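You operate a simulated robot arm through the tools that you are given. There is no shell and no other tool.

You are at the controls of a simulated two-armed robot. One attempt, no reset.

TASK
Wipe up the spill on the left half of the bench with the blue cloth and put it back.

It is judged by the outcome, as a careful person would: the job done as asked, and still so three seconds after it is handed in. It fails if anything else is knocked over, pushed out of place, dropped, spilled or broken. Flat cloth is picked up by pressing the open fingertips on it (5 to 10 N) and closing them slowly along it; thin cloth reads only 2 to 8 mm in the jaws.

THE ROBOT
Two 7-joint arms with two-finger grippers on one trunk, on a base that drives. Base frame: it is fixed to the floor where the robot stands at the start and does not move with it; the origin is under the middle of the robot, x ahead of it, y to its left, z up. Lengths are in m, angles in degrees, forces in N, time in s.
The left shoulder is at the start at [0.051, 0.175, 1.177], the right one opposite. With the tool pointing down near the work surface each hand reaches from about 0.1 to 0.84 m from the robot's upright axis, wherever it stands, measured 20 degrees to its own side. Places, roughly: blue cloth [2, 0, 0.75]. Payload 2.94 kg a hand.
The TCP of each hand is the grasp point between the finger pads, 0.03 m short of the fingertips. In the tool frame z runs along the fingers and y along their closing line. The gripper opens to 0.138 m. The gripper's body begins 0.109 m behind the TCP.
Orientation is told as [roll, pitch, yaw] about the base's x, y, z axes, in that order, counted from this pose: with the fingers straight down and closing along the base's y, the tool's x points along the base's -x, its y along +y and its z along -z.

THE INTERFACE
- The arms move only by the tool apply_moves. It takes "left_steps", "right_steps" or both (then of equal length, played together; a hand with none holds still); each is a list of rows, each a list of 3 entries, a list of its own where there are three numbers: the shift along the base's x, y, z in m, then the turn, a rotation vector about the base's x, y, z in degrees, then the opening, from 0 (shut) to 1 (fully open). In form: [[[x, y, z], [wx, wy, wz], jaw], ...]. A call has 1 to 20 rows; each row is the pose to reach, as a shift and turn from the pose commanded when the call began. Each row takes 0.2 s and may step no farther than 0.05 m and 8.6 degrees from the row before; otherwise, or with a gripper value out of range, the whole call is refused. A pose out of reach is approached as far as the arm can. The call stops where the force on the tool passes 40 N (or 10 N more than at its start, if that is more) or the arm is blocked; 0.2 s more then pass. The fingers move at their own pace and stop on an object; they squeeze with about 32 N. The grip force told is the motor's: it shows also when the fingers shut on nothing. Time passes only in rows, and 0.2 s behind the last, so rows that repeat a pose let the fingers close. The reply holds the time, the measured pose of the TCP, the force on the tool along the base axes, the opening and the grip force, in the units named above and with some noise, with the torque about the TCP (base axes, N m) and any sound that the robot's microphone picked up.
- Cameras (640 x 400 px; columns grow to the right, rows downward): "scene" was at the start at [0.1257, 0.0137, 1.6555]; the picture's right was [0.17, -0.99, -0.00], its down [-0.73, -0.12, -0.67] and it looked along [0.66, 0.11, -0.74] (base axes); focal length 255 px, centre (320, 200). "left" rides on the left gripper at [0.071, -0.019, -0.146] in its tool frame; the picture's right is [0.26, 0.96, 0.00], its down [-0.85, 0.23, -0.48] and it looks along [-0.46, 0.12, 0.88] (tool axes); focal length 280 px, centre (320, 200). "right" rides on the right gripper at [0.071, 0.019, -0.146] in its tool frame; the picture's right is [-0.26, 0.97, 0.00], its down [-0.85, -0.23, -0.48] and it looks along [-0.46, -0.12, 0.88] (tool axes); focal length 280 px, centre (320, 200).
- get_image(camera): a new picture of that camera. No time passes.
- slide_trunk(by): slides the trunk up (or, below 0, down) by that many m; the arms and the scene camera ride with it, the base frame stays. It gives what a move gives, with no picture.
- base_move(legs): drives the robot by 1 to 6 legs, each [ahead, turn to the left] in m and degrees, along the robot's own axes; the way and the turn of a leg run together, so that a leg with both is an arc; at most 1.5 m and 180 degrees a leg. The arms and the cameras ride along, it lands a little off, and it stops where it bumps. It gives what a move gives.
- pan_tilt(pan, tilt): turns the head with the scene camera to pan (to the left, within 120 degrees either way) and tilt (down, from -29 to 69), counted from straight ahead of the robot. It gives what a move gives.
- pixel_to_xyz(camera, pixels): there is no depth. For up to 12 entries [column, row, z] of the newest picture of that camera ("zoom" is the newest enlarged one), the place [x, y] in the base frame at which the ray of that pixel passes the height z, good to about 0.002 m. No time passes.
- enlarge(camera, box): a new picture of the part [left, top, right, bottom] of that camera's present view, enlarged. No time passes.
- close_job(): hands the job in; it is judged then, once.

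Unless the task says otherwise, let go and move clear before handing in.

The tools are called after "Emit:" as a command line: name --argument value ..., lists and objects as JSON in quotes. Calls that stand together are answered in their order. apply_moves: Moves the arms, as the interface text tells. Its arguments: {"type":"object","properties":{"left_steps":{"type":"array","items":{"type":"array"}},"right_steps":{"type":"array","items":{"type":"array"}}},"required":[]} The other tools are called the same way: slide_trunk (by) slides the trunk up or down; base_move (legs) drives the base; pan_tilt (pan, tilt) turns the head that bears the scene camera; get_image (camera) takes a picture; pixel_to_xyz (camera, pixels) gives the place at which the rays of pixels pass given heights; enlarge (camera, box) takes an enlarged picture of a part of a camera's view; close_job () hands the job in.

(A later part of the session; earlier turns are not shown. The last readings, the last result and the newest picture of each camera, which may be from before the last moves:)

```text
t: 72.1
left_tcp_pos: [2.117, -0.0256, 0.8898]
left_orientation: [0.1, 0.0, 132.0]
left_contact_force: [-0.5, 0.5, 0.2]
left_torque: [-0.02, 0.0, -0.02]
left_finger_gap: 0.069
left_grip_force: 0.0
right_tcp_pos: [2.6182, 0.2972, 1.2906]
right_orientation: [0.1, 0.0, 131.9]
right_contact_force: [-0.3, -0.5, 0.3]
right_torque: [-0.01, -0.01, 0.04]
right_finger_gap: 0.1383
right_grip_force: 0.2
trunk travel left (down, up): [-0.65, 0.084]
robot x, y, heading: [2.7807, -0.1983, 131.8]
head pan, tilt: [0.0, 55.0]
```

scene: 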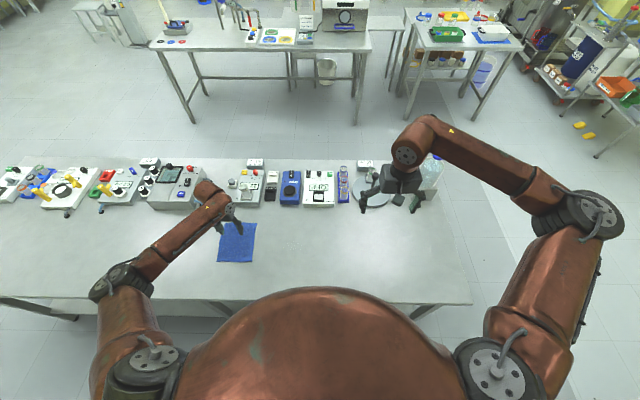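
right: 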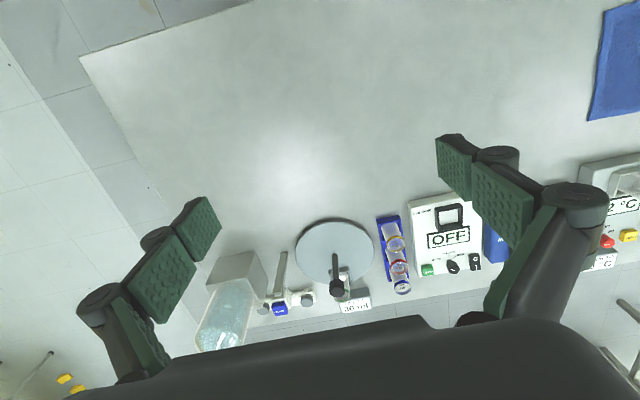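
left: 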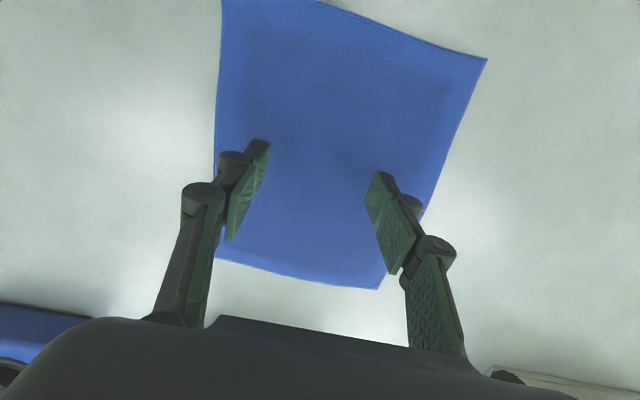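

Still free at 0.890; the surface may be slightly below 0.86. I'll keep creeping down.

Emit:
apply_moves --left_steps '[[[0, 0, -0.002], [0, 0, 0], 0.5], [[0, 0, -0.004], [0, 0, 0], 0.5], [[0, 0, -0.004], [0, 0, 0], 0.5]]'

Emit:
get_image --camera "left"

```text
t: 72.9
left_tcp_pos: [2.1164, -0.0258, 0.8851]
left_orientation: [0.0, 0.0, 131.8]
left_contact_force: [-0.2, -0.9, -0.2]
left_torque: [0.03, -0.01, -0.02]
left_finger_gap: 0.0692
left_grip_force: 0.1
right_tcp_pos: [2.6193, 0.2967, 1.2898]
right_orientation: [0.0, -0.1, 131.9]
right_contact_force: [0.1, 0.2, 0.4]
right_torque: [0.01, -0.01, 0.01]
right_finger_gap: 0.1381
right_grip_force: 0.0
trunk travel left (down, up): [-0.65, 0.084]
robot x, y, heading: [2.786, -0.1977, 131.9]
head pan, tilt: [0.0, 55.0]
```

```text
taken
```

left: 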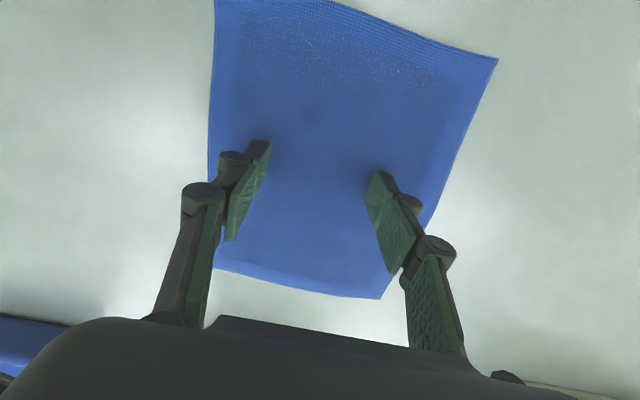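

Emit:
apply_moves --left_steps '[[[0, 0, -0.002], [0, 0, 0], 0.5], [[0, 0, -0.004], [0, 0, 0], 0.5], [[0, 0, -0.004], [0, 0, 0], 0.5]]'

```text
t: 73.7
left_tcp_pos: [2.115, -0.0266, 0.881]
left_orientation: [0.0, 0.0, 131.9]
left_contact_force: [0.2, -0.1, 4.4]
left_torque: [-0.01, -0.01, 0.0]
left_finger_gap: 0.0691
left_grip_force: 0.2
right_tcp_pos: [2.6196, 0.2962, 1.2895]
right_orientation: [0.1, 0.0, 131.9]
right_contact_force: [-0.5, -0.3, 0.1]
right_torque: [-0.01, -0.01, -0.01]
right_finger_gap: 0.1381
right_grip_force: 0.1
trunk travel left (down, up): [-0.65, 0.084]
robot x, y, heading: [2.7815, -0.196, 131.8]
head pan, tilt: [0.0, 55.0]
```

Contact: 4.4 N at TCP z = 0.881, so the surface is at about 0.851. I'll press a millimetre more and start closing slowly, watching the force.

Emit:
apply_moves --left_steps '[[[0, 0, -0.001], [0, 0, 0], 0.5], [[0, 0, -0.001], [0, 0, 0], 0.46], [[0, 0, -0.001], [0, 0, 0], 0.42], [[0, 0, -0.001], [0, 0, 0], 0.38]]'

Emit:
get_image --camera "left"

```text
t: 74.7
left_tcp_pos: [2.1166, -0.0246, 0.8822]
left_orientation: [-0.1, -0.2, 131.8]
left_contact_force: [-1.2, 1.2, 18.0]
left_torque: [0.02, -0.02, -0.01]
left_finger_gap: 0.0534
left_grip_force: 3.0
right_tcp_pos: [2.6191, 0.2965, 1.2916]
right_orientation: [0.0, 0.0, 131.8]
right_contact_force: [-0.3, 0.2, 0.2]
right_torque: [0.02, -0.02, -0.03]
right_finger_gap: 0.1379
right_grip_force: 0.0
trunk travel left (down, up): [-0.65, 0.084]
robot x, y, heading: [2.7833, -0.196, 132.0]
head pan, tilt: [0.0, 55.0]
```

```text
taken
```

left: 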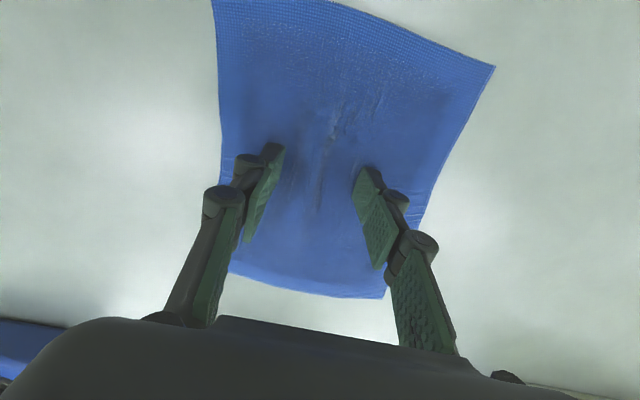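

The cloth is wrinkling up between the fingers, but force rose to 18 N as the fingertips extend while closing. I'll raise slightly while continuing to close.

Emit:
apply_moves --left_steps '[[[0, 0, 0.0015], [0, 0, 0], 0.38], [[0, 0, 0.002], [0, 0, 0], 0.35], [[0, 0, 0.0025], [0, 0, 0], 0.32]]'

Emit:
get_image --camera "left"

```text
t: 75.5
left_tcp_pos: [2.1163, -0.0262, 0.8834]
left_orientation: [-0.1, 0.1, 131.7]
left_contact_force: [-0.6, 0.7, 4.7]
left_torque: [0.0, 0.0, -0.02]
left_finger_gap: 0.0442
left_grip_force: 0.1
right_tcp_pos: [2.6198, 0.2966, 1.2917]
right_orientation: [0.0, 0.1, 131.9]
right_contact_force: [-0.2, 0.3, -0.7]
right_torque: [0.01, 0.04, -0.01]
right_finger_gap: 0.1381
right_grip_force: 0.2
trunk travel left (down, up): [-0.65, 0.084]
robot x, y, heading: [2.7848, -0.1985, 131.6]
head pan, tilt: [0.0, 55.0]
```

```text
taken
```

left: 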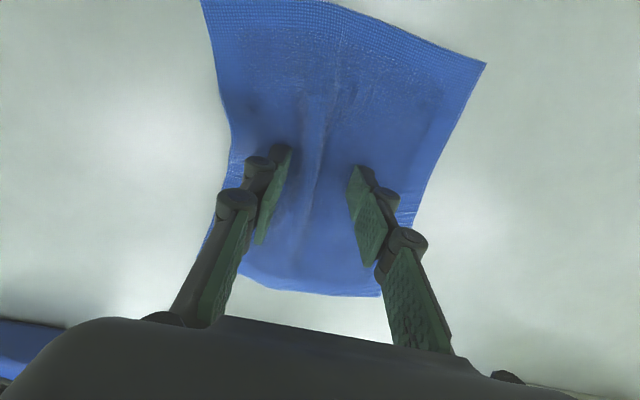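

A fold now stands between the fingers and the force is 4.7 N. I'll continue closing slowly at this height.

Emit:
apply_moves --left_steps '[[[0, 0, 0], [0, 0, 0], 0.29], [[0, 0, 0], [0, 0, 0], 0.26], [[0, 0, 0], [0, 0, 0], 0.23]]'

Emit:
get_image --camera "left"

```text
t: 76.3
left_tcp_pos: [2.1168, -0.0263, 0.8837]
left_orientation: [0.1, 0.1, 131.8]
left_contact_force: [0.6, -1.9, 4.2]
left_torque: [-0.02, 0.0, 0.03]
left_finger_gap: 0.032
left_grip_force: 0.1
right_tcp_pos: [2.6189, 0.296, 1.2909]
right_orientation: [0.0, 0.0, 132.0]
right_contact_force: [-0.2, 0.7, 0.6]
right_torque: [0.0, 0.0, -0.03]
right_finger_gap: 0.1381
right_grip_force: 0.1
trunk travel left (down, up): [-0.65, 0.084]
robot x, y, heading: [2.7861, -0.1964, 131.9]
head pan, tilt: [0.0, 55.0]
```

```text
taken
```

left: 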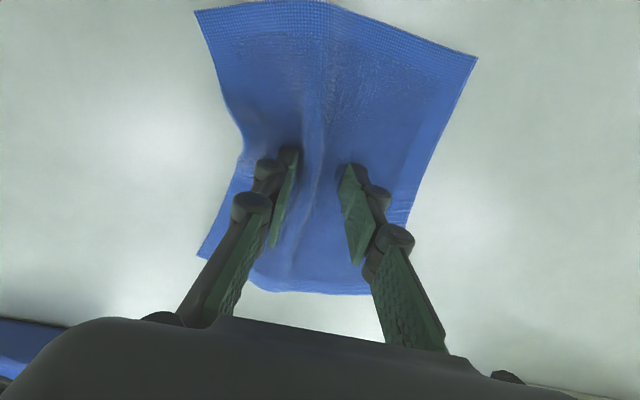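

The cloth is gathering nicely between the pads (gap 32 mm, 4.2 N). I'll keep closing, pressing a touch more.

Emit:
apply_moves --left_steps '[[[0, 0, -0.0005], [0, 0, 0], 0.2], [[0, 0, -0.0005], [0, 0, 0], 0.16], [[0, 0, -0.0005], [0, 0, 0], 0.12]]'

Emit:
get_image --camera "left"

```text
t: 77.1
left_tcp_pos: [2.117, -0.0264, 0.8834]
left_orientation: [0.0, 0.0, 131.7]
left_contact_force: [0.0, 0.2, 2.3]
left_torque: [0.02, 0.04, -0.01]
left_finger_gap: 0.0165
left_grip_force: 0.1
right_tcp_pos: [2.6192, 0.2964, 1.2904]
right_orientation: [-0.1, 0.0, 131.8]
right_contact_force: [-0.1, -0.1, 0.1]
right_torque: [0.01, 0.02, -0.01]
right_finger_gap: 0.1377
right_grip_force: 0.0
trunk travel left (down, up): [-0.65, 0.084]
robot x, y, heading: [2.7861, -0.2004, 131.7]
head pan, tilt: [0.0, 55.0]
```

```text
taken
```

left: 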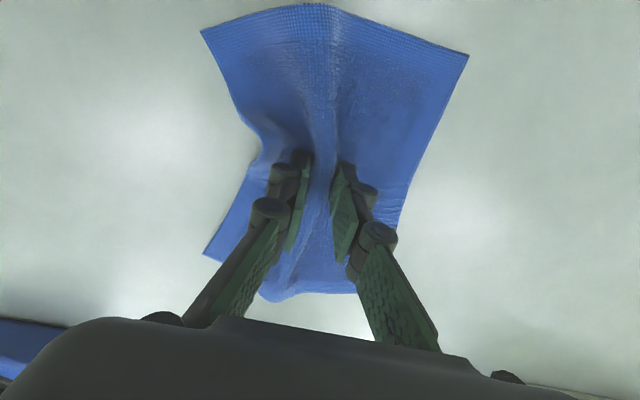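

A clear fold is between the pads (gap 16 mm). I'll press a little more and close fully on it.

Emit:
apply_moves --left_steps '[[[0, 0, -0.001], [0, 0, 0], 0.08], [[0, 0, -0.001], [0, 0, 0], 0.04], [[0, 0, -0.001], [0, 0, 0], 0.0], [[0, 0, -0.001], [0, 0, 0], 0.0], [[0, 0, -0.001], [0, 0, 0], 0.0]]'

Emit:
get_image --camera "left"

```text
t: 78.3
left_tcp_pos: [2.1166, -0.0261, 0.8825]
left_orientation: [0.1, 0.0, 131.8]
left_contact_force: [-0.3, -0.3, 3.1]
left_torque: [0.01, 0.02, 0.02]
left_finger_gap: 0.0049
left_grip_force: 31.5
right_tcp_pos: [2.6192, 0.2967, 1.291]
right_orientation: [0.1, 0.0, 132.0]
right_contact_force: [-0.5, -0.6, -0.9]
right_torque: [-0.03, 0.01, 0.01]
right_finger_gap: 0.1379
right_grip_force: 0.0
trunk travel left (down, up): [-0.65, 0.084]
robot x, y, heading: [2.7835, -0.1964, 131.7]
head pan, tilt: [0.0, 55.0]
```

```text
taken
```

left: 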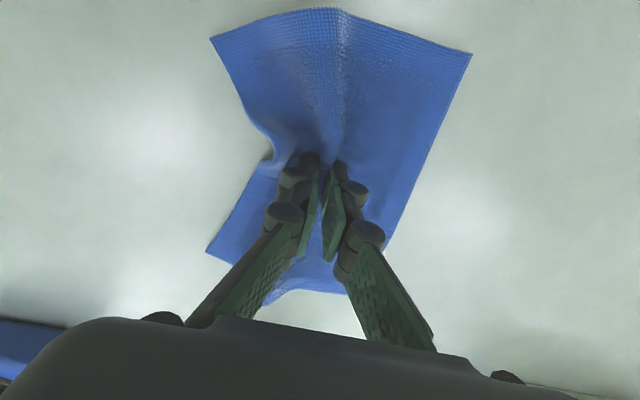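

The gap reads 4.9 mm with 31.5 N of grip, so the cloth is held. I'll lift 8 cm and check.

Emit:
apply_moves --left_steps '[[[0, 0, 0.02], [0, 0, 0], 0.0], [[0, 0, 0.04], [0, 0, 0], 0.0], [[0, 0, 0.06], [0, 0, 0], 0.0], [[0, 0, 0.09], [0, 0, 0], 0.0], [[0, 0, 0.12], [0, 0, 0], 0.0]]'

Emit:
get_image --camera "left"

Emit:
enlarge --camera "scene" --box '[180, 150, 340, 250]'

```text
t: 79.5
left_tcp_pos: [2.1158, -0.0282, 1.0053]
left_orientation: [-0.1, 0.0, 132.0]
left_contact_force: [0.1, 0.1, -0.1]
left_torque: [0.01, -0.01, 0.02]
left_finger_gap: 0.0048
left_grip_force: 31.6
right_tcp_pos: [2.62, 0.2964, 1.2903]
right_orientation: [0.0, 0.0, 131.8]
right_contact_force: [-0.3, -0.6, 0.2]
right_torque: [-0.01, 0.01, 0.0]
right_finger_gap: 0.1381
right_grip_force: 0.1
trunk travel left (down, up): [-0.65, 0.084]
robot x, y, heading: [2.7821, -0.201, 131.9]
head pan, tilt: [0.0, 55.0]
```

```text
taken
```

left: 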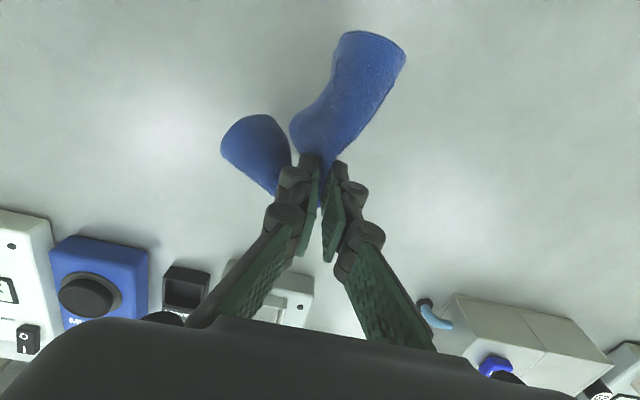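

```text
4.00 times, centred on (260, 200) of scene
```

zoom: 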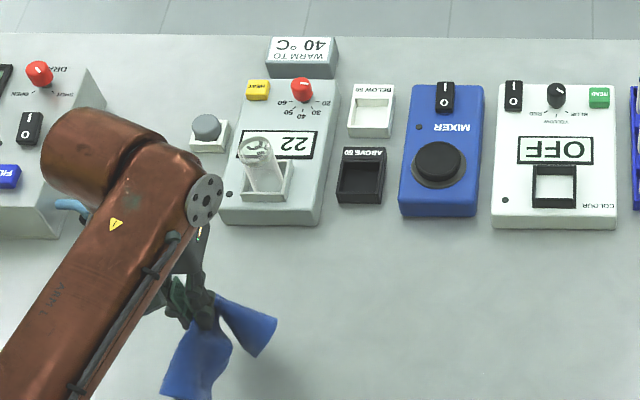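

The cloth is lifted and hangs in two lobes from the pinch, clear of the instruments. I'll carry it over to the near-cloth end of the spill, staying at this depth.

Emit:
apply_moves --left_steps '[[[0, 0, 0.03], [0, 0, 0], 0.0], [[0.043, 0.022, 0.03], [0, 0, 0], 0.0], [[0.087, 0.044, 0.03], [0, 0, 0], 0.0], [[0.13, 0.066, 0.03], [0, 0, 0], 0.0], [[0.174, 0.087, 0.03], [0, 0, 0], 0.0], [[0.174, 0.087, 0.03], [0, 0, 0], 0.0], [[0.174, 0.087, 0.03], [0, 0, 0], 0.0]]'

Emit:
get_image --camera "left"

Emit:
get_image --camera "scene"

Emit:
enlarge --camera "right" --box '[360, 0, 640, 175]'

```text
t: 81.1
left_tcp_pos: [2.2913, 0.0582, 1.0298]
left_orientation: [0.1, 0.1, 131.9]
left_contact_force: [-0.6, 0.1, -0.4]
left_torque: [-0.03, 0.02, 0.03]
left_finger_gap: 0.0049
left_grip_force: 31.8
right_tcp_pos: [2.6205, 0.2976, 1.2906]
right_orientation: [0.0, -0.1, 131.9]
right_contact_force: [-0.2, 0.3, 0.5]
right_torque: [-0.01, 0.0, -0.01]
right_finger_gap: 0.1382
right_grip_force: 0.0
trunk travel left (down, up): [-0.65, 0.084]
robot x, y, heading: [2.7823, -0.2011, 131.8]
head pan, tilt: [0.0, 55.0]
```

```text
taken
```

left: 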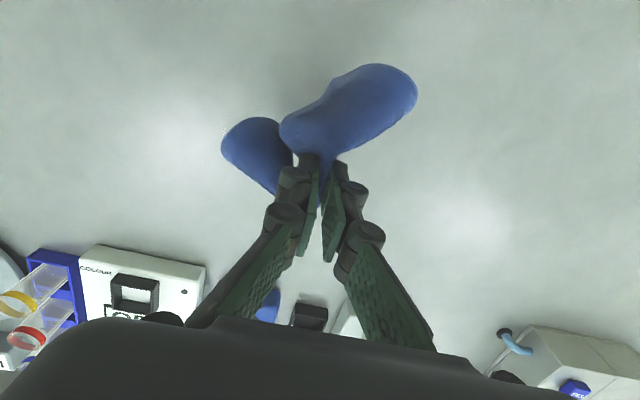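

```text
taken
```

scene: 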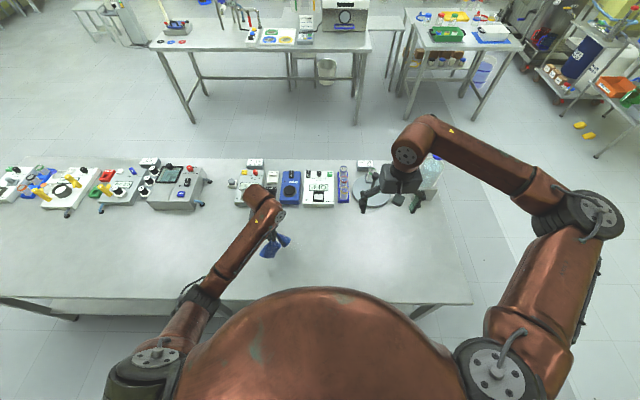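

```text
2.29 times, centred on (500, 88) of right
```

zoom: 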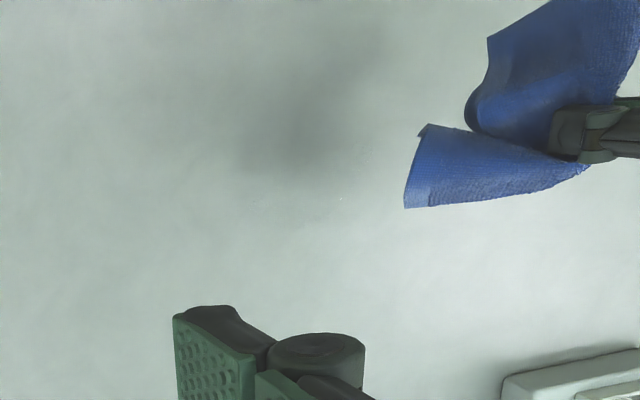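

The cloth hangs at the near-cloth end of the spill, whose glints show at right-zoom (253, 203) and (340, 198). I'll lower it towards the bench.

Emit:
apply_moves --left_steps '[[[0, 0, -0.04], [0, 0, 0], 0.0], [[0, 0, -0.08], [0, 0, 0], 0.0], [[0, 0, -0.11], [0, 0, 0], 0.0], [[0, 0, -0.13], [0, 0, 0], 0.0], [[0, 0, -0.138], [0, 0, 0], 0.0], [[0, 0, -0.138], [0, 0, 0], 0.0]]'

Emit:
get_image --camera "left"

Emit:
enlarge --camera "scene" --box '[210, 185, 370, 285]'

```text
t: 82.5
left_tcp_pos: [2.2931, 0.0611, 0.8929]
left_orientation: [-0.1, 0.0, 131.8]
left_contact_force: [0.1, 0.4, 1.4]
left_torque: [0.01, 0.01, 0.02]
left_finger_gap: 0.0048
left_grip_force: 32.0
right_tcp_pos: [2.6188, 0.2965, 1.2907]
right_orientation: [0.0, 0.0, 131.9]
right_contact_force: [0.1, 0.0, 0.1]
right_torque: [-0.01, 0.0, 0.0]
right_finger_gap: 0.1379
right_grip_force: 0.1
trunk travel left (down, up): [-0.65, 0.084]
robot x, y, heading: [2.7859, -0.1959, 131.9]
head pan, tilt: [0.0, 55.0]
```

```text
taken
```

left: 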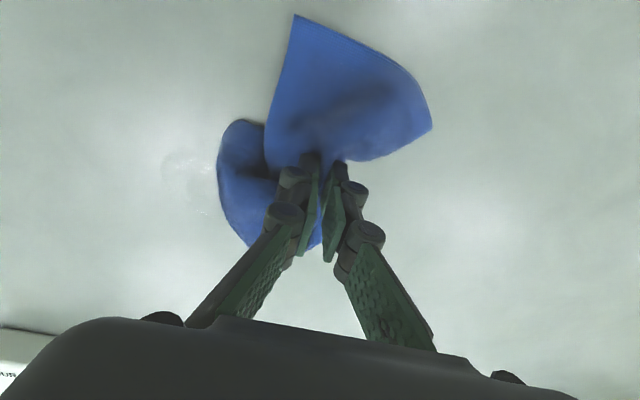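

```text
4.00 times, centred on (290, 235) of scene
```

zoom: 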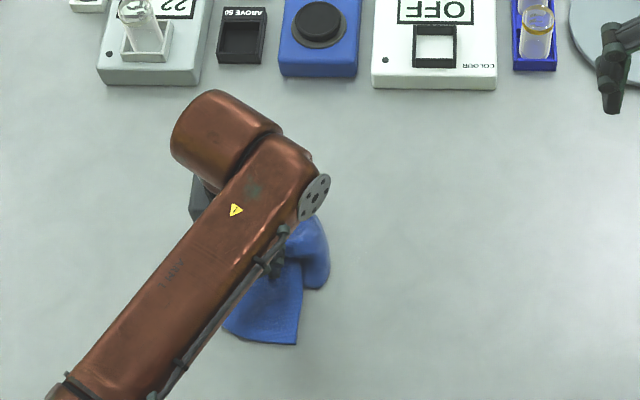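

The left picture shows the spill just left of the cloth, with its outline around (165–235, 150–215). I'll get its exact place at z = 0.85 before wiping.

Emit:
enlarge --camera "left" --box '[120, 110, 280, 250]'

Emit:
pixel_to_xyz --camera "left" --pixels '[[165, 170, 0.851], [200, 150, 0.851], [205, 212, 0.851], [195, 180, 0.851], [320, 165, 0.851]]'

```text
2.86 times, centred on (200, 180) of left
```

zoom: 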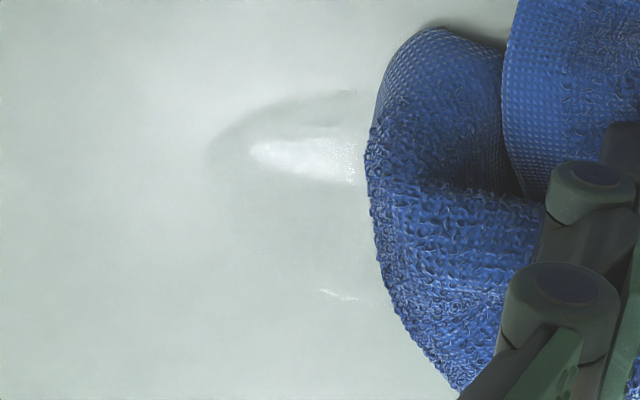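

```text
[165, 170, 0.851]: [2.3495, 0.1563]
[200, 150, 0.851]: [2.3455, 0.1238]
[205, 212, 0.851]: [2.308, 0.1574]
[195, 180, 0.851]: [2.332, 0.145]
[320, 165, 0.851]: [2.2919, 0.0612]
```

The spill spans about [2.35, 0.16] to [2.30, 0.085], partly under the cloth already. I'll press down gently until I have about 8 N.

Emit:
apply_moves --left_steps '[[[0, 0, -0.003], [0, 0, 0], 0.0], [[0, 0, -0.006], [0, 0, 0], 0.0], [[0, 0, -0.008], [0, 0, 0], 0.0], [[0, 0, -0.008], [0, 0, 0], 0.0]]'

```text
t: 83.5
left_tcp_pos: [2.2909, 0.061, 0.8862]
left_orientation: [0.0, -0.2, 131.7]
left_contact_force: [0.0, 0.0, 15.8]
left_torque: [-0.01, 0.06, 0.05]
left_finger_gap: 0.0048
left_grip_force: 32.5
right_tcp_pos: [2.6198, 0.2966, 1.2908]
right_orientation: [0.0, 0.0, 131.9]
right_contact_force: [0.3, -0.1, -0.2]
right_torque: [-0.03, -0.01, 0.01]
right_finger_gap: 0.1383
right_grip_force: 0.0
trunk travel left (down, up): [-0.65, 0.084]
robot x, y, heading: [2.7814, -0.1985, 131.7]
head pan, tilt: [0.0, 55.0]
```

15.8 N is a bit firm, so I'll ease up a millimetre and make the first slow stroke along the long axis of the spill.

Emit:
apply_moves --left_steps '[[[0, 0, 0.001], [0, 0, 0], 0.0], [[0.006, 0.0105, 0.001], [0, 0, 0], 0.0], [[0.012, 0.021, 0.001], [0, 0, 0], 0.0], [[0.018, 0.0315, 0.001], [0, 0, 0], 0.0], [[0.024, 0.042, 0.001], [0, 0, 0], 0.0], [[0.03, 0.0525, 0.001], [0, 0, 0], 0.0], [[0.036, 0.063, 0.001], [0, 0, 0], 0.0], [[0.042, 0.0735, 0.001], [0, 0, 0], 0.0], [[0.048, 0.084, 0.001], [0, 0, 0], 0.0], [[0.054, 0.0945, 0.001], [0, 0, 0], 0.0], [[0.06, 0.105, 0.001], [0, 0, 0], 0.0], [[0.066, 0.1155, 0.001], [0, 0, 0], 0.0], [[0.072, 0.126, 0.001], [0, 0, 0], 0.0]]'

Emit:
get_image --camera "left"

Emit:
enlarge --camera "scene" --box '[210, 185, 370, 285]'

```text
t: 86.3
left_tcp_pos: [2.3634, 0.1873, 0.8865]
left_orientation: [0.0, 0.0, 131.8]
left_contact_force: [-0.4, -1.7, 11.1]
left_torque: [-0.08, 0.04, -0.04]
left_finger_gap: 0.0046
left_grip_force: 31.9
right_tcp_pos: [2.6197, 0.2957, 1.291]
right_orientation: [0.0, 0.0, 131.9]
right_contact_force: [0.4, -0.3, 0.7]
right_torque: [-0.02, 0.02, -0.01]
right_finger_gap: 0.1378
right_grip_force: 0.1
trunk travel left (down, up): [-0.65, 0.084]
robot x, y, heading: [2.7801, -0.1985, 131.8]
head pan, tilt: [0.0, 55.0]
```

```text
taken
```

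left: 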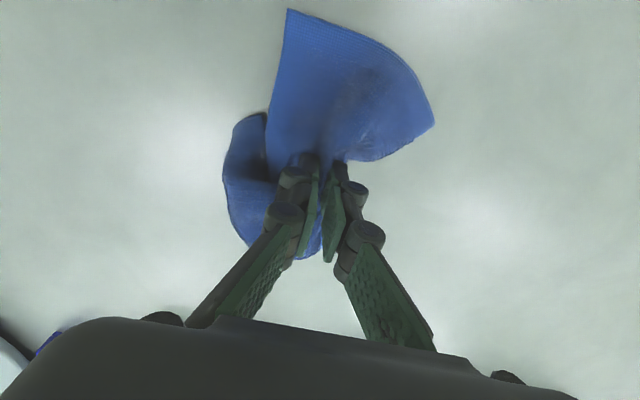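

```text
4.00 times, centred on (290, 235) of scene
```

zoom: 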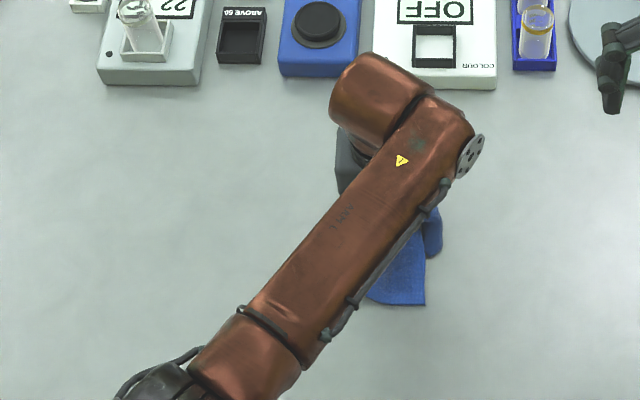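

The stroke went smoothly at about 11 N. I'll look at the strip the cloth just passed over, to the right of the hand in the left picture.

Emit:
enlarge --camera "left" --box '[350, 60, 590, 270]'

Emit:
enlarge --camera "right" --box '[360, 0, 640, 175]'

```text
1.90 times, centred on (470, 165) of left
```

zoom: 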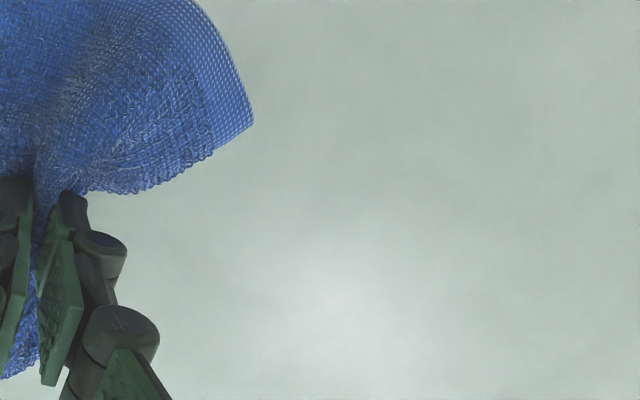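

```text
2.29 times, centred on (500, 88) of right
```

zoom: 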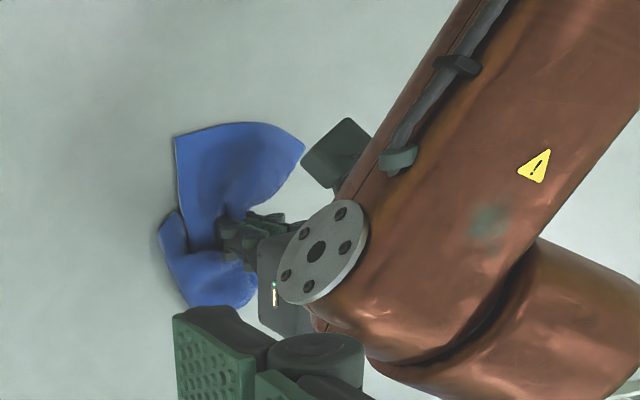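

The wiped strip looks clean. I'll make a return stroke 2 cm closer to the robot to cover the spill's near side.

Emit:
apply_moves --left_steps '[[[0.008, -0.0045, 0], [0, 0, 0], 0.0], [[0.0156, -0.0089, 0], [0, 0, 0], 0.0], [[0.0093, -0.02, 0], [0, 0, 0], 0.0], [[0.003, -0.031, 0], [0, 0, 0], 0.0], [[-0.0034, -0.0421, 0], [0, 0, 0], 0.0], [[-0.0097, -0.0532, 0], [0, 0, 0], 0.0], [[-0.016, -0.0642, 0], [0, 0, 0], 0.0], [[-0.0223, -0.0753, 0], [0, 0, 0], 0.0], [[-0.0286, -0.0864, 0], [0, 0, 0], 0.0], [[-0.035, -0.0974, 0], [0, 0, 0], 0.0], [[-0.0413, -0.1085, 0], [0, 0, 0], 0.0], [[-0.0476, -0.1195, 0], [0, 0, 0], 0.0], [[-0.0539, -0.1306, 0], [0, 0, 0], 0.0]]'

Emit:
get_image --camera "left"

Emit:
enlarge --camera "left" --box '[80, 80, 290, 250]'

```text
t: 89.1
left_tcp_pos: [2.3102, 0.0566, 0.8867]
left_orientation: [0.0, -0.1, 131.8]
left_contact_force: [2.5, 3.4, 17.8]
left_torque: [0.12, -0.04, 0.0]
left_finger_gap: 0.0048
left_grip_force: 31.6
right_tcp_pos: [2.6207, 0.2967, 1.2905]
right_orientation: [0.0, -0.1, 131.8]
right_contact_force: [0.0, -0.4, 0.0]
right_torque: [0.02, -0.02, 0.03]
right_finger_gap: 0.1381
right_grip_force: 0.0
trunk travel left (down, up): [-0.65, 0.084]
robot x, y, heading: [2.7865, -0.1979, 131.9]
head pan, tilt: [0.0, 55.0]
```

```text
taken
```

left: 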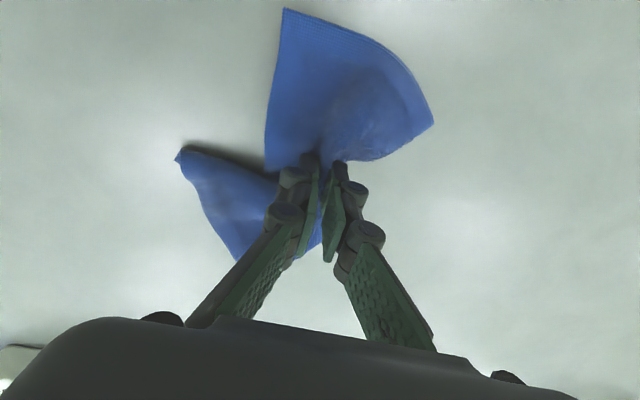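

```text
2.35 times, centred on (185, 165) of left
```

zoom: 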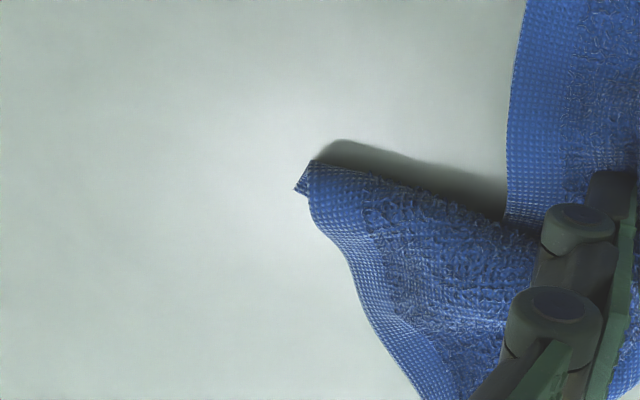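

The area left of the cloth, where the puddle's outline was, now looks clean. I'll shift 3.6 cm to the far side and stroke back across to cover the rest, easing the pressure slightly.

Emit:
apply_moves --left_steps '[[[-0.0105, 0.006, 0.0005], [0, 0, 0], 0.0], [[-0.021, 0.012, 0.0005], [0, 0, 0], 0.0], [[-0.0313, 0.0179, 0.0005], [0, 0, 0], 0.0], [[-0.025, 0.029, 0.0005], [0, 0, 0], 0.0], [[-0.0187, 0.04, 0.0005], [0, 0, 0], 0.0], [[-0.0124, 0.0511, 0.0005], [0, 0, 0], 0.0], [[-0.006, 0.0622, 0.0005], [0, 0, 0], 0.0], [[0.0003, 0.0732, 0.0005], [0, 0, 0], 0.0], [[0.0066, 0.0843, 0.0005], [0, 0, 0], 0.0], [[0.0129, 0.0954, 0.0005], [0, 0, 0], 0.0], [[0.0193, 0.1064, 0.0005], [0, 0, 0], 0.0], [[0.0256, 0.1175, 0.0005], [0, 0, 0], 0.0], [[0.0319, 0.1285, 0.0005], [0, 0, 0], 0.0], [[0.0382, 0.1396, 0.0005], [0, 0, 0], 0.0]]'

Emit:
get_image --camera "left"

Emit:
enlarge --camera "left" --box '[350, 60, 590, 270]'

```text
t: 92.1
left_tcp_pos: [2.3464, 0.1969, 0.8882]
left_orientation: [-0.1, 0.0, 131.8]
left_contact_force: [-0.6, -1.2, 6.5]
left_torque: [-0.01, 0.03, 0.03]
left_finger_gap: 0.0049
left_grip_force: 31.7
right_tcp_pos: [2.6195, 0.2965, 1.2905]
right_orientation: [0.1, 0.0, 131.8]
right_contact_force: [0.3, 0.2, -0.4]
right_torque: [-0.01, 0.02, -0.01]
right_finger_gap: 0.1381
right_grip_force: 0.0
trunk travel left (down, up): [-0.65, 0.084]
robot x, y, heading: [2.7853, -0.1978, 131.9]
head pan, tilt: [0.0, 55.0]
```

```text
taken
```

left: 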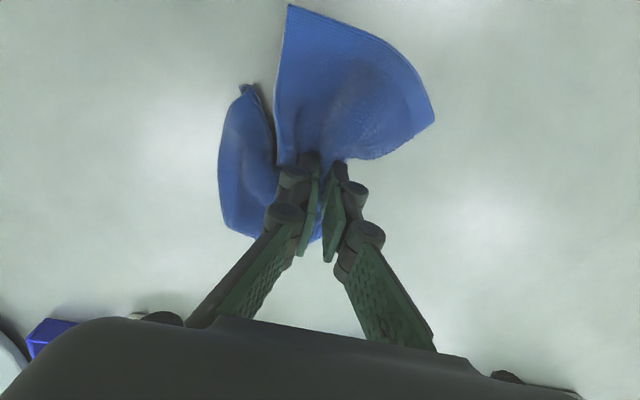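

```text
1.90 times, centred on (470, 165) of left
```

zoom: 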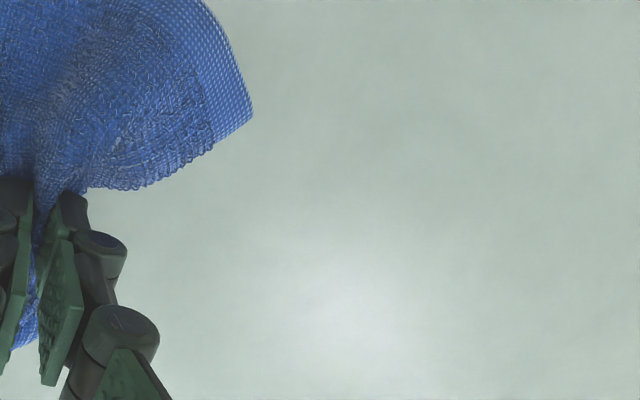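

Visible bench is clean on this side too. I'll make one last return stroke along the middle, which also brings the cloth back toward its home.

Emit:
apply_moves --left_steps '[[[0.008, -0.0045, -0.0005], [0, 0, 0], 0.0], [[0.0156, -0.0089, -0.0005], [0, 0, 0], 0.0], [[0.0093, -0.02, -0.0005], [0, 0, 0], 0.0], [[0.003, -0.031, -0.0005], [0, 0, 0], 0.0], [[-0.0034, -0.0421, -0.0005], [0, 0, 0], 0.0], [[-0.0097, -0.0532, -0.0005], [0, 0, 0], 0.0], [[-0.016, -0.0642, -0.0005], [0, 0, 0], 0.0], [[-0.0223, -0.0753, -0.0005], [0, 0, 0], 0.0], [[-0.0286, -0.0864, -0.0005], [0, 0, 0], 0.0], [[-0.035, -0.0974, -0.0005], [0, 0, 0], 0.0], [[-0.0413, -0.1085, -0.0005], [0, 0, 0], 0.0], [[-0.0476, -0.1195, -0.0005], [0, 0, 0], 0.0], [[-0.0539, -0.1306, -0.0005], [0, 0, 0], 0.0], [[-0.06, -0.1416, -0.0005], [0, 0, 0], 0.0], [[-0.066, -0.152, -0.0005], [0, 0, 0], 0.0]]'

Emit:
get_image --camera "left"

Emit:
enlarge --camera "right" --box '[360, 0, 640, 175]'

Emit:
enlarge --camera "scene" --box '[260, 205, 356, 265]'

```text
t: 95.3
left_tcp_pos: [2.2808, 0.0446, 0.8878]
left_orientation: [0.1, 0.0, 131.9]
left_contact_force: [1.1, 1.2, 10.6]
left_torque: [0.08, -0.03, 0.01]
left_finger_gap: 0.0047
left_grip_force: 31.7
right_tcp_pos: [2.6192, 0.2959, 1.2907]
right_orientation: [0.0, 0.0, 131.8]
right_contact_force: [-0.1, 0.0, 0.6]
right_torque: [0.03, 0.02, 0.02]
right_finger_gap: 0.1381
right_grip_force: 0.1
trunk travel left (down, up): [-0.65, 0.084]
robot x, y, heading: [2.781, -0.1985, 131.9]
head pan, tilt: [0.0, 55.0]
```

```text
taken
```

left: 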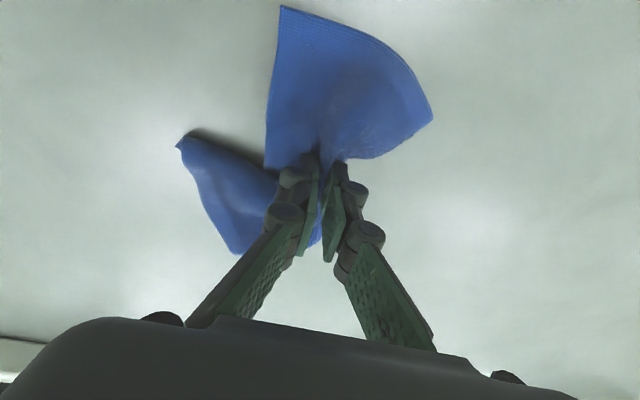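

```text
2.29 times, centred on (500, 88) of right
```

zoom: 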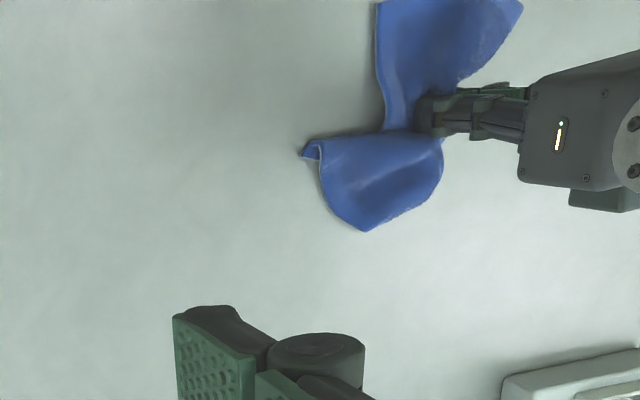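

```text
6.67 times, centred on (308, 235) of scene
```

zoom: 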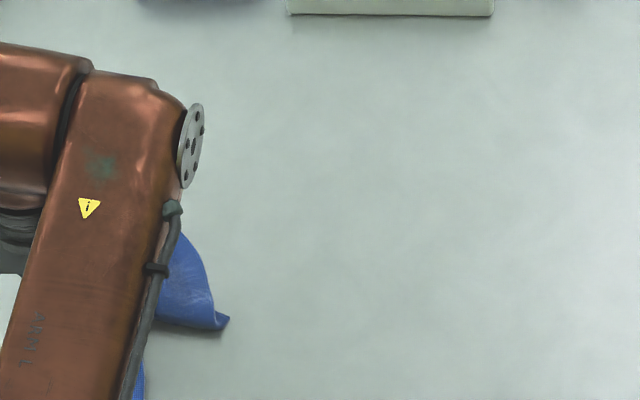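

The glints seen earlier in the right zoom at (253, 203) and (340, 198) are gone. I'll lift the cloth and inspect the spot thoroughly before putting the cloth back.

Emit:
apply_moves --left_steps '[[[0, 0, 0.03], [0, 0, 0], 0.0], [[0, 0, 0.07], [0, 0, 0], 0.0], [[0, 0, 0.11], [0, 0, 0], 0.0], [[0, 0, 0.145], [0, 0, 0], 0.0], [[0, 0, 0.145], [0, 0, 0], 0.0]]'

Emit:
get_image --camera "left"

Emit:
enlarge --camera "left" --box '[100, 50, 300, 200]'

Emit:
enlarge --camera "right" --box '[390, 20, 550, 120]'

Emit:
enlarge --camera "scene" --box '[260, 215, 340, 265]'

```text
t: 96.7
left_tcp_pos: [2.2398, 0.014, 1.0396]
left_orientation: [4.7, -0.8, 133.9]
left_contact_force: [-0.2, 0.0, 0.7]
left_torque: [0.0, -0.04, -0.03]
left_finger_gap: 0.005
left_grip_force: 31.7
right_tcp_pos: [2.6185, 0.2964, 1.2911]
right_orientation: [0.0, 0.0, 131.9]
right_contact_force: [0.4, -0.4, -0.2]
right_torque: [0.02, 0.03, -0.02]
right_finger_gap: 0.1381
right_grip_force: 0.1
trunk travel left (down, up): [-0.65, 0.084]
robot x, y, heading: [2.7831, -0.1966, 131.6]
head pan, tilt: [0.0, 55.0]
stopped in row 5 (left hand): the arm was blocked; the commanded pose is now the measured one
```

```text
taken
```

left: 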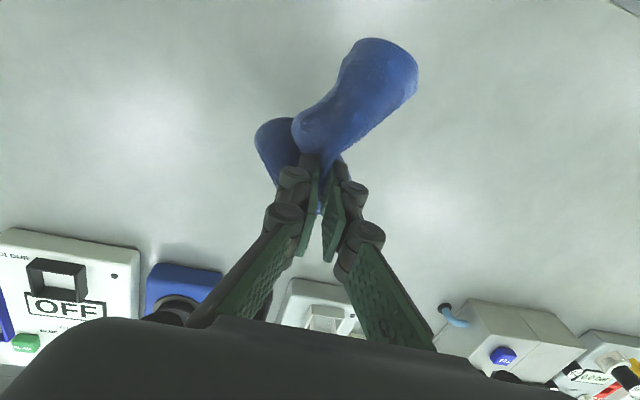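

```text
2.67 times, centred on (200, 125) of left
```

zoom: 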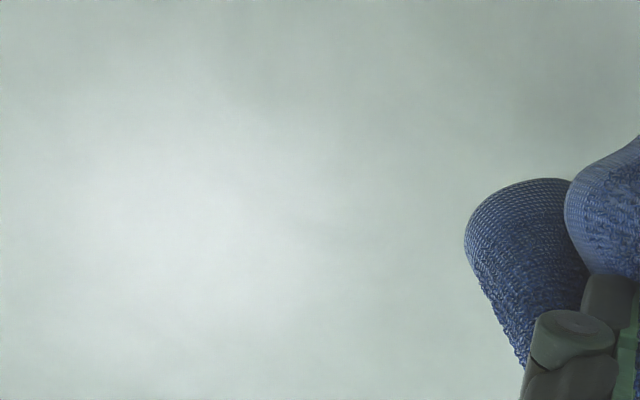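

```text
4.00 times, centred on (470, 70) of right
```

zoom: 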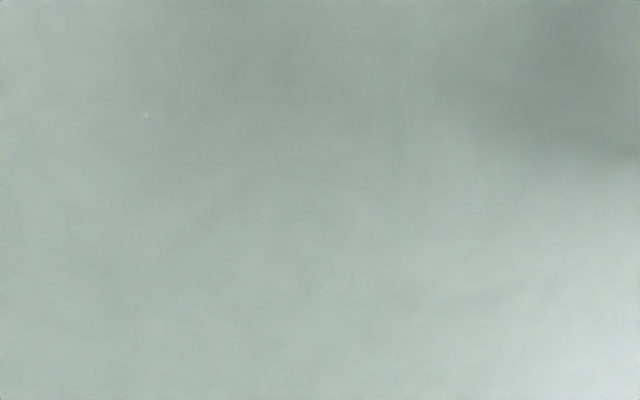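

```text
8.00 times, centred on (300, 240) of scene
```

zoom: 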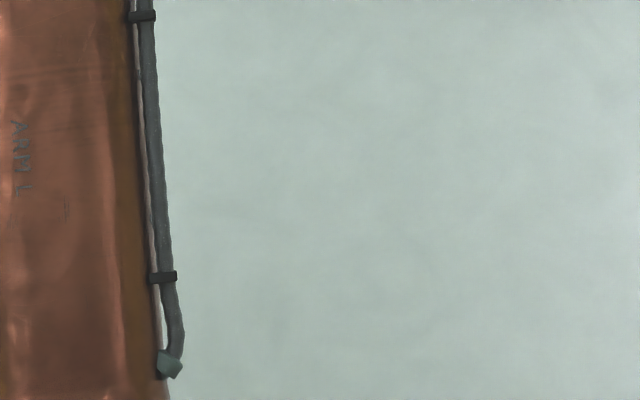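

The spill spot looks clean in every view, except for one tiny glint at right-zoom (147, 115) that I'll check. The left arm reported being blocked on the way up and has tilted 5 degrees, so I'll first see what it is touching.

Emit:
get_image --camera "scene"

Emit:
enlarge --camera "right" --box '[390, 20, 550, 120]'

Emit:
pixel_to_xyz --camera "zoom" --pixels '[[147, 115, 0.851], [430, 245, 0.851]]'

Emit:
get_image --camera "right"

```text
taken
```

scene: 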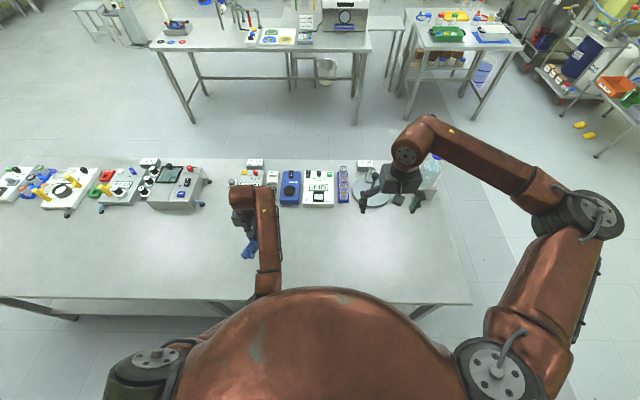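

```text
4.00 times, centred on (470, 70) of right
```

zoom: 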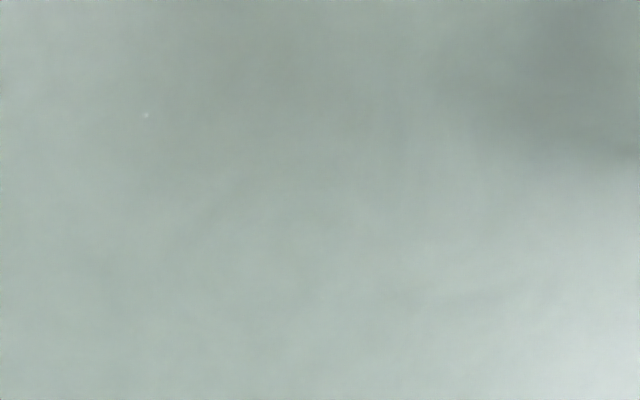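

```text
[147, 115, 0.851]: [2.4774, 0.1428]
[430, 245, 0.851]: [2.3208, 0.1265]
```

```text
taken
```

right: 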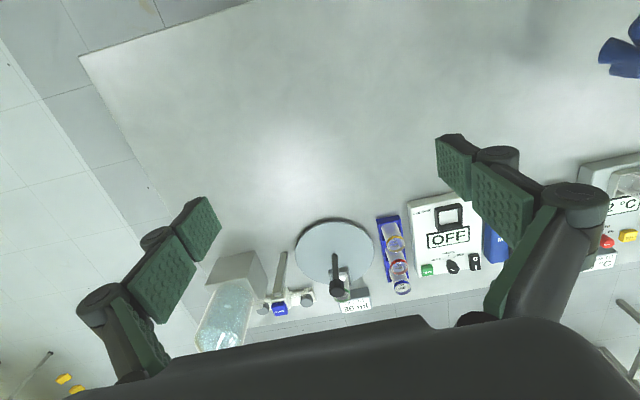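

The left elbow has swung inward against the robot's own torso at (265, 290); nothing on the bench is touched. I'll move the hand outward toward the cloth's home spot, restoring its orientation, which should draw the elbow out again.

Emit:
apply_moves --left_steps '[[[-0.02, -0.006, 0], [0, 0, 0], 0.0], [[-0.04, -0.013, 0], [0.5, -0.8, -0.4], 0.0], [[-0.06, -0.019, 0], [1, -1.6, -0.8], 0.0]]'

Emit:
get_image --camera "scene"

```text
t: 97.5
left_tcp_pos: [2.1817, -0.0036, 1.0382]
left_orientation: [2.6, -0.2, 133.0]
left_contact_force: [0.5, -1.0, 0.1]
left_torque: [0.05, -0.08, 0.02]
left_finger_gap: 0.0049
left_grip_force: 32.7
right_tcp_pos: [2.6182, 0.2958, 1.2917]
right_orientation: [0.1, -0.1, 131.9]
right_contact_force: [0.0, -1.0, 0.6]
right_torque: [0.04, -0.03, -0.02]
right_finger_gap: 0.1383
right_grip_force: 0.0
trunk travel left (down, up): [-0.65, 0.084]
robot x, y, heading: [2.7823, -0.2007, 132.0]
head pan, tilt: [0.0, 55.0]
```

```text
taken
```

scene: 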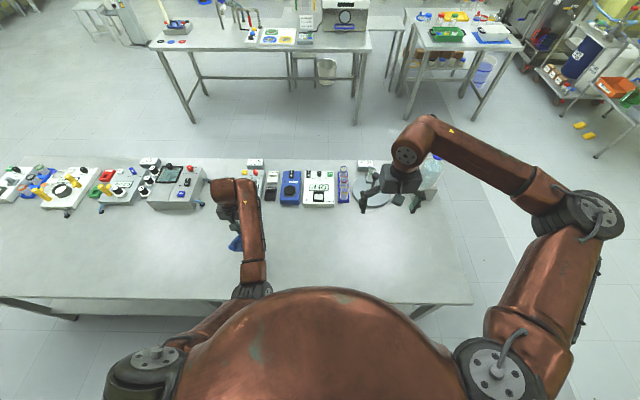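

It moves freely again and the orientation is recovering. I'll carry on to directly above the cloth's original spot with the tool upright.

Emit:
apply_moves --left_steps '[[[-0.016, -0.005, 0], [0.4, -0.5, -0.3], 0.0], [[-0.032, -0.0105, 0], [0.8, -1.0, -0.6], 0.0], [[-0.048, -0.016, 0], [1.2, -1.5, -0.9], 0.0], [[-0.064, -0.021, -0.005], [1.6, -2.05, -1.2], 0.0], [[-0.064, -0.021, -0.005], [1.6, -2.05, -1.2], 0.0], [[-0.064, -0.021, -0.005], [1.6, -2.05, -1.2], 0.0]]'

Emit:
get_image --camera "scene"

Emit:
get_image --camera "left"

Emit:
enlarge --camera "scene" --box '[260, 205, 356, 265]'

```text
t: 98.9
left_tcp_pos: [2.1167, -0.0257, 1.0325]
left_orientation: [0.0, 0.0, 131.8]
left_contact_force: [-1.0, -0.3, -0.3]
left_torque: [0.0, 0.01, 0.03]
left_finger_gap: 0.0045
left_grip_force: 32.2
right_tcp_pos: [2.6191, 0.2961, 1.2916]
right_orientation: [0.0, 0.0, 131.9]
right_contact_force: [0.3, 0.4, 0.1]
right_torque: [-0.01, -0.01, 0.02]
right_finger_gap: 0.1379
right_grip_force: 0.1
trunk travel left (down, up): [-0.65, 0.084]
robot x, y, heading: [2.7827, -0.2029, 131.6]
head pan, tilt: [0.0, 55.0]
```

```text
taken
```

scene: 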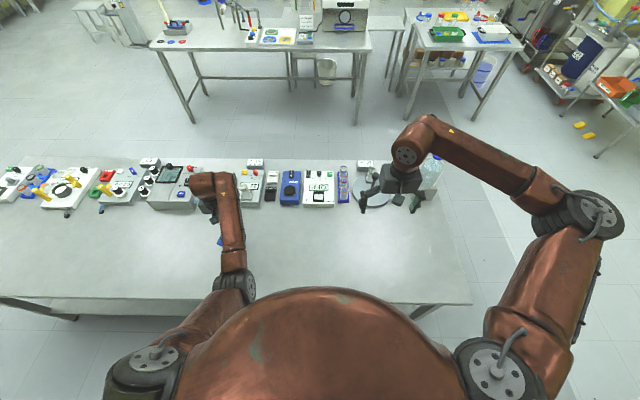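

```text
taken
```

left: 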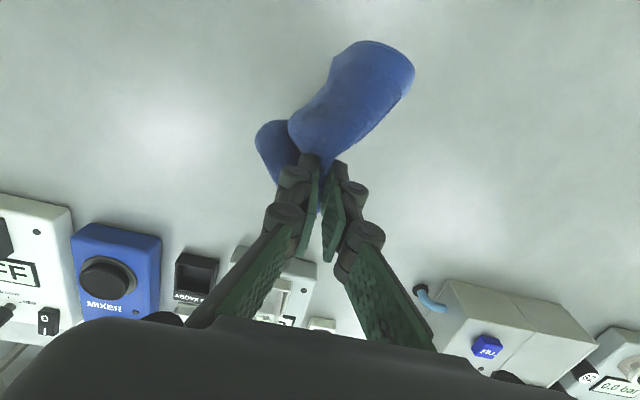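

```text
6.67 times, centred on (308, 235) of scene
```

zoom: 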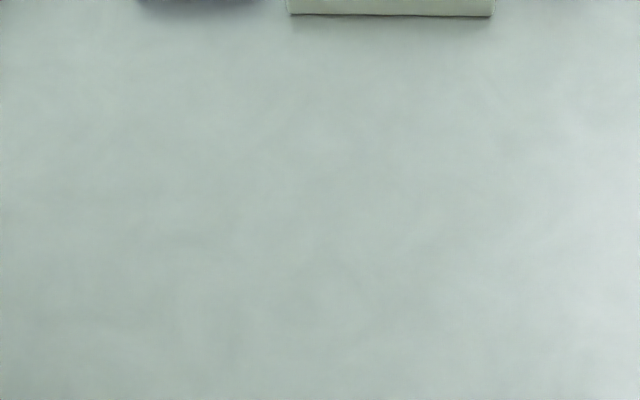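

The hand is upright directly over the cloth's original place, the elbow clears the bench by a wide margin, and the wiped area in the scene zoom is spotless. I'll lower the cloth gently to the bench.

Emit:
apply_moves --left_steps '[[[0, 0, -0.03], [0, 0, 0], 0.0], [[0, 0, -0.06], [0, 0, 0], 0.0], [[0, 0, -0.085], [0, 0, 0], 0.0], [[0, 0, -0.105], [0, 0, 0], 0.0], [[0, 0, -0.12], [0, 0, 0], 0.0], [[0, 0, -0.13], [0, 0, 0], 0.0], [[0, 0, -0.138], [0, 0, 0], 0.0], [[0, 0, -0.138], [0, 0, 0], 0.0]]'

Emit:
get_image --camera "left"

Emit:
enlarge --camera "scene" --box '[180, 150, 340, 300]'

```text
t: 100.7
left_tcp_pos: [2.1175, -0.0257, 0.8934]
left_orientation: [0.0, -0.1, 131.8]
left_contact_force: [-0.4, 0.1, 2.4]
left_torque: [-0.01, 0.02, 0.03]
left_finger_gap: 0.0047
left_grip_force: 31.8
right_tcp_pos: [2.6197, 0.2956, 1.2903]
right_orientation: [0.0, 0.0, 131.9]
right_contact_force: [0.1, 0.6, 0.1]
right_torque: [0.01, -0.02, -0.04]
right_finger_gap: 0.138
right_grip_force: 0.2
trunk travel left (down, up): [-0.65, 0.084]
robot x, y, heading: [2.7811, -0.1962, 131.7]
head pan, tilt: [0.0, 55.0]
```

```text
taken
```

left: 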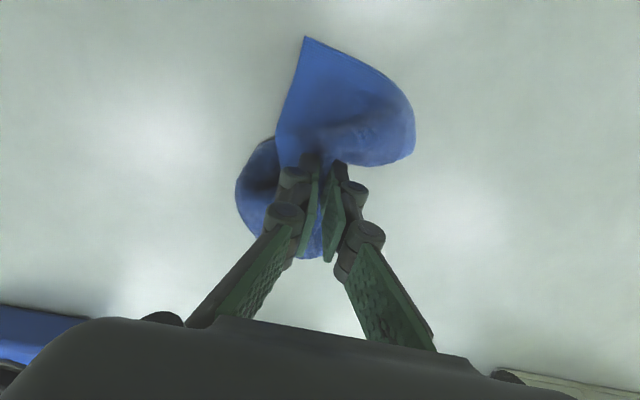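

```text
2.67 times, centred on (260, 225) of scene
```

zoom: 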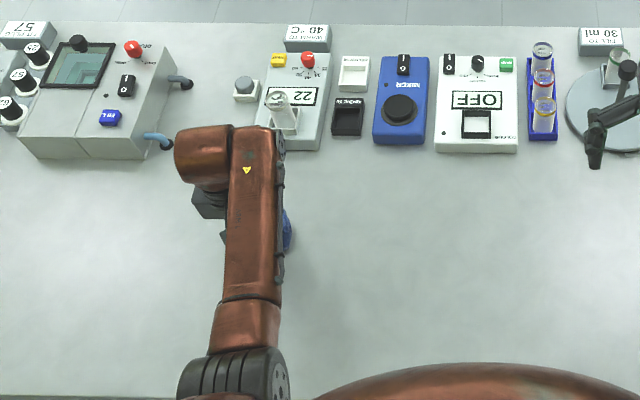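

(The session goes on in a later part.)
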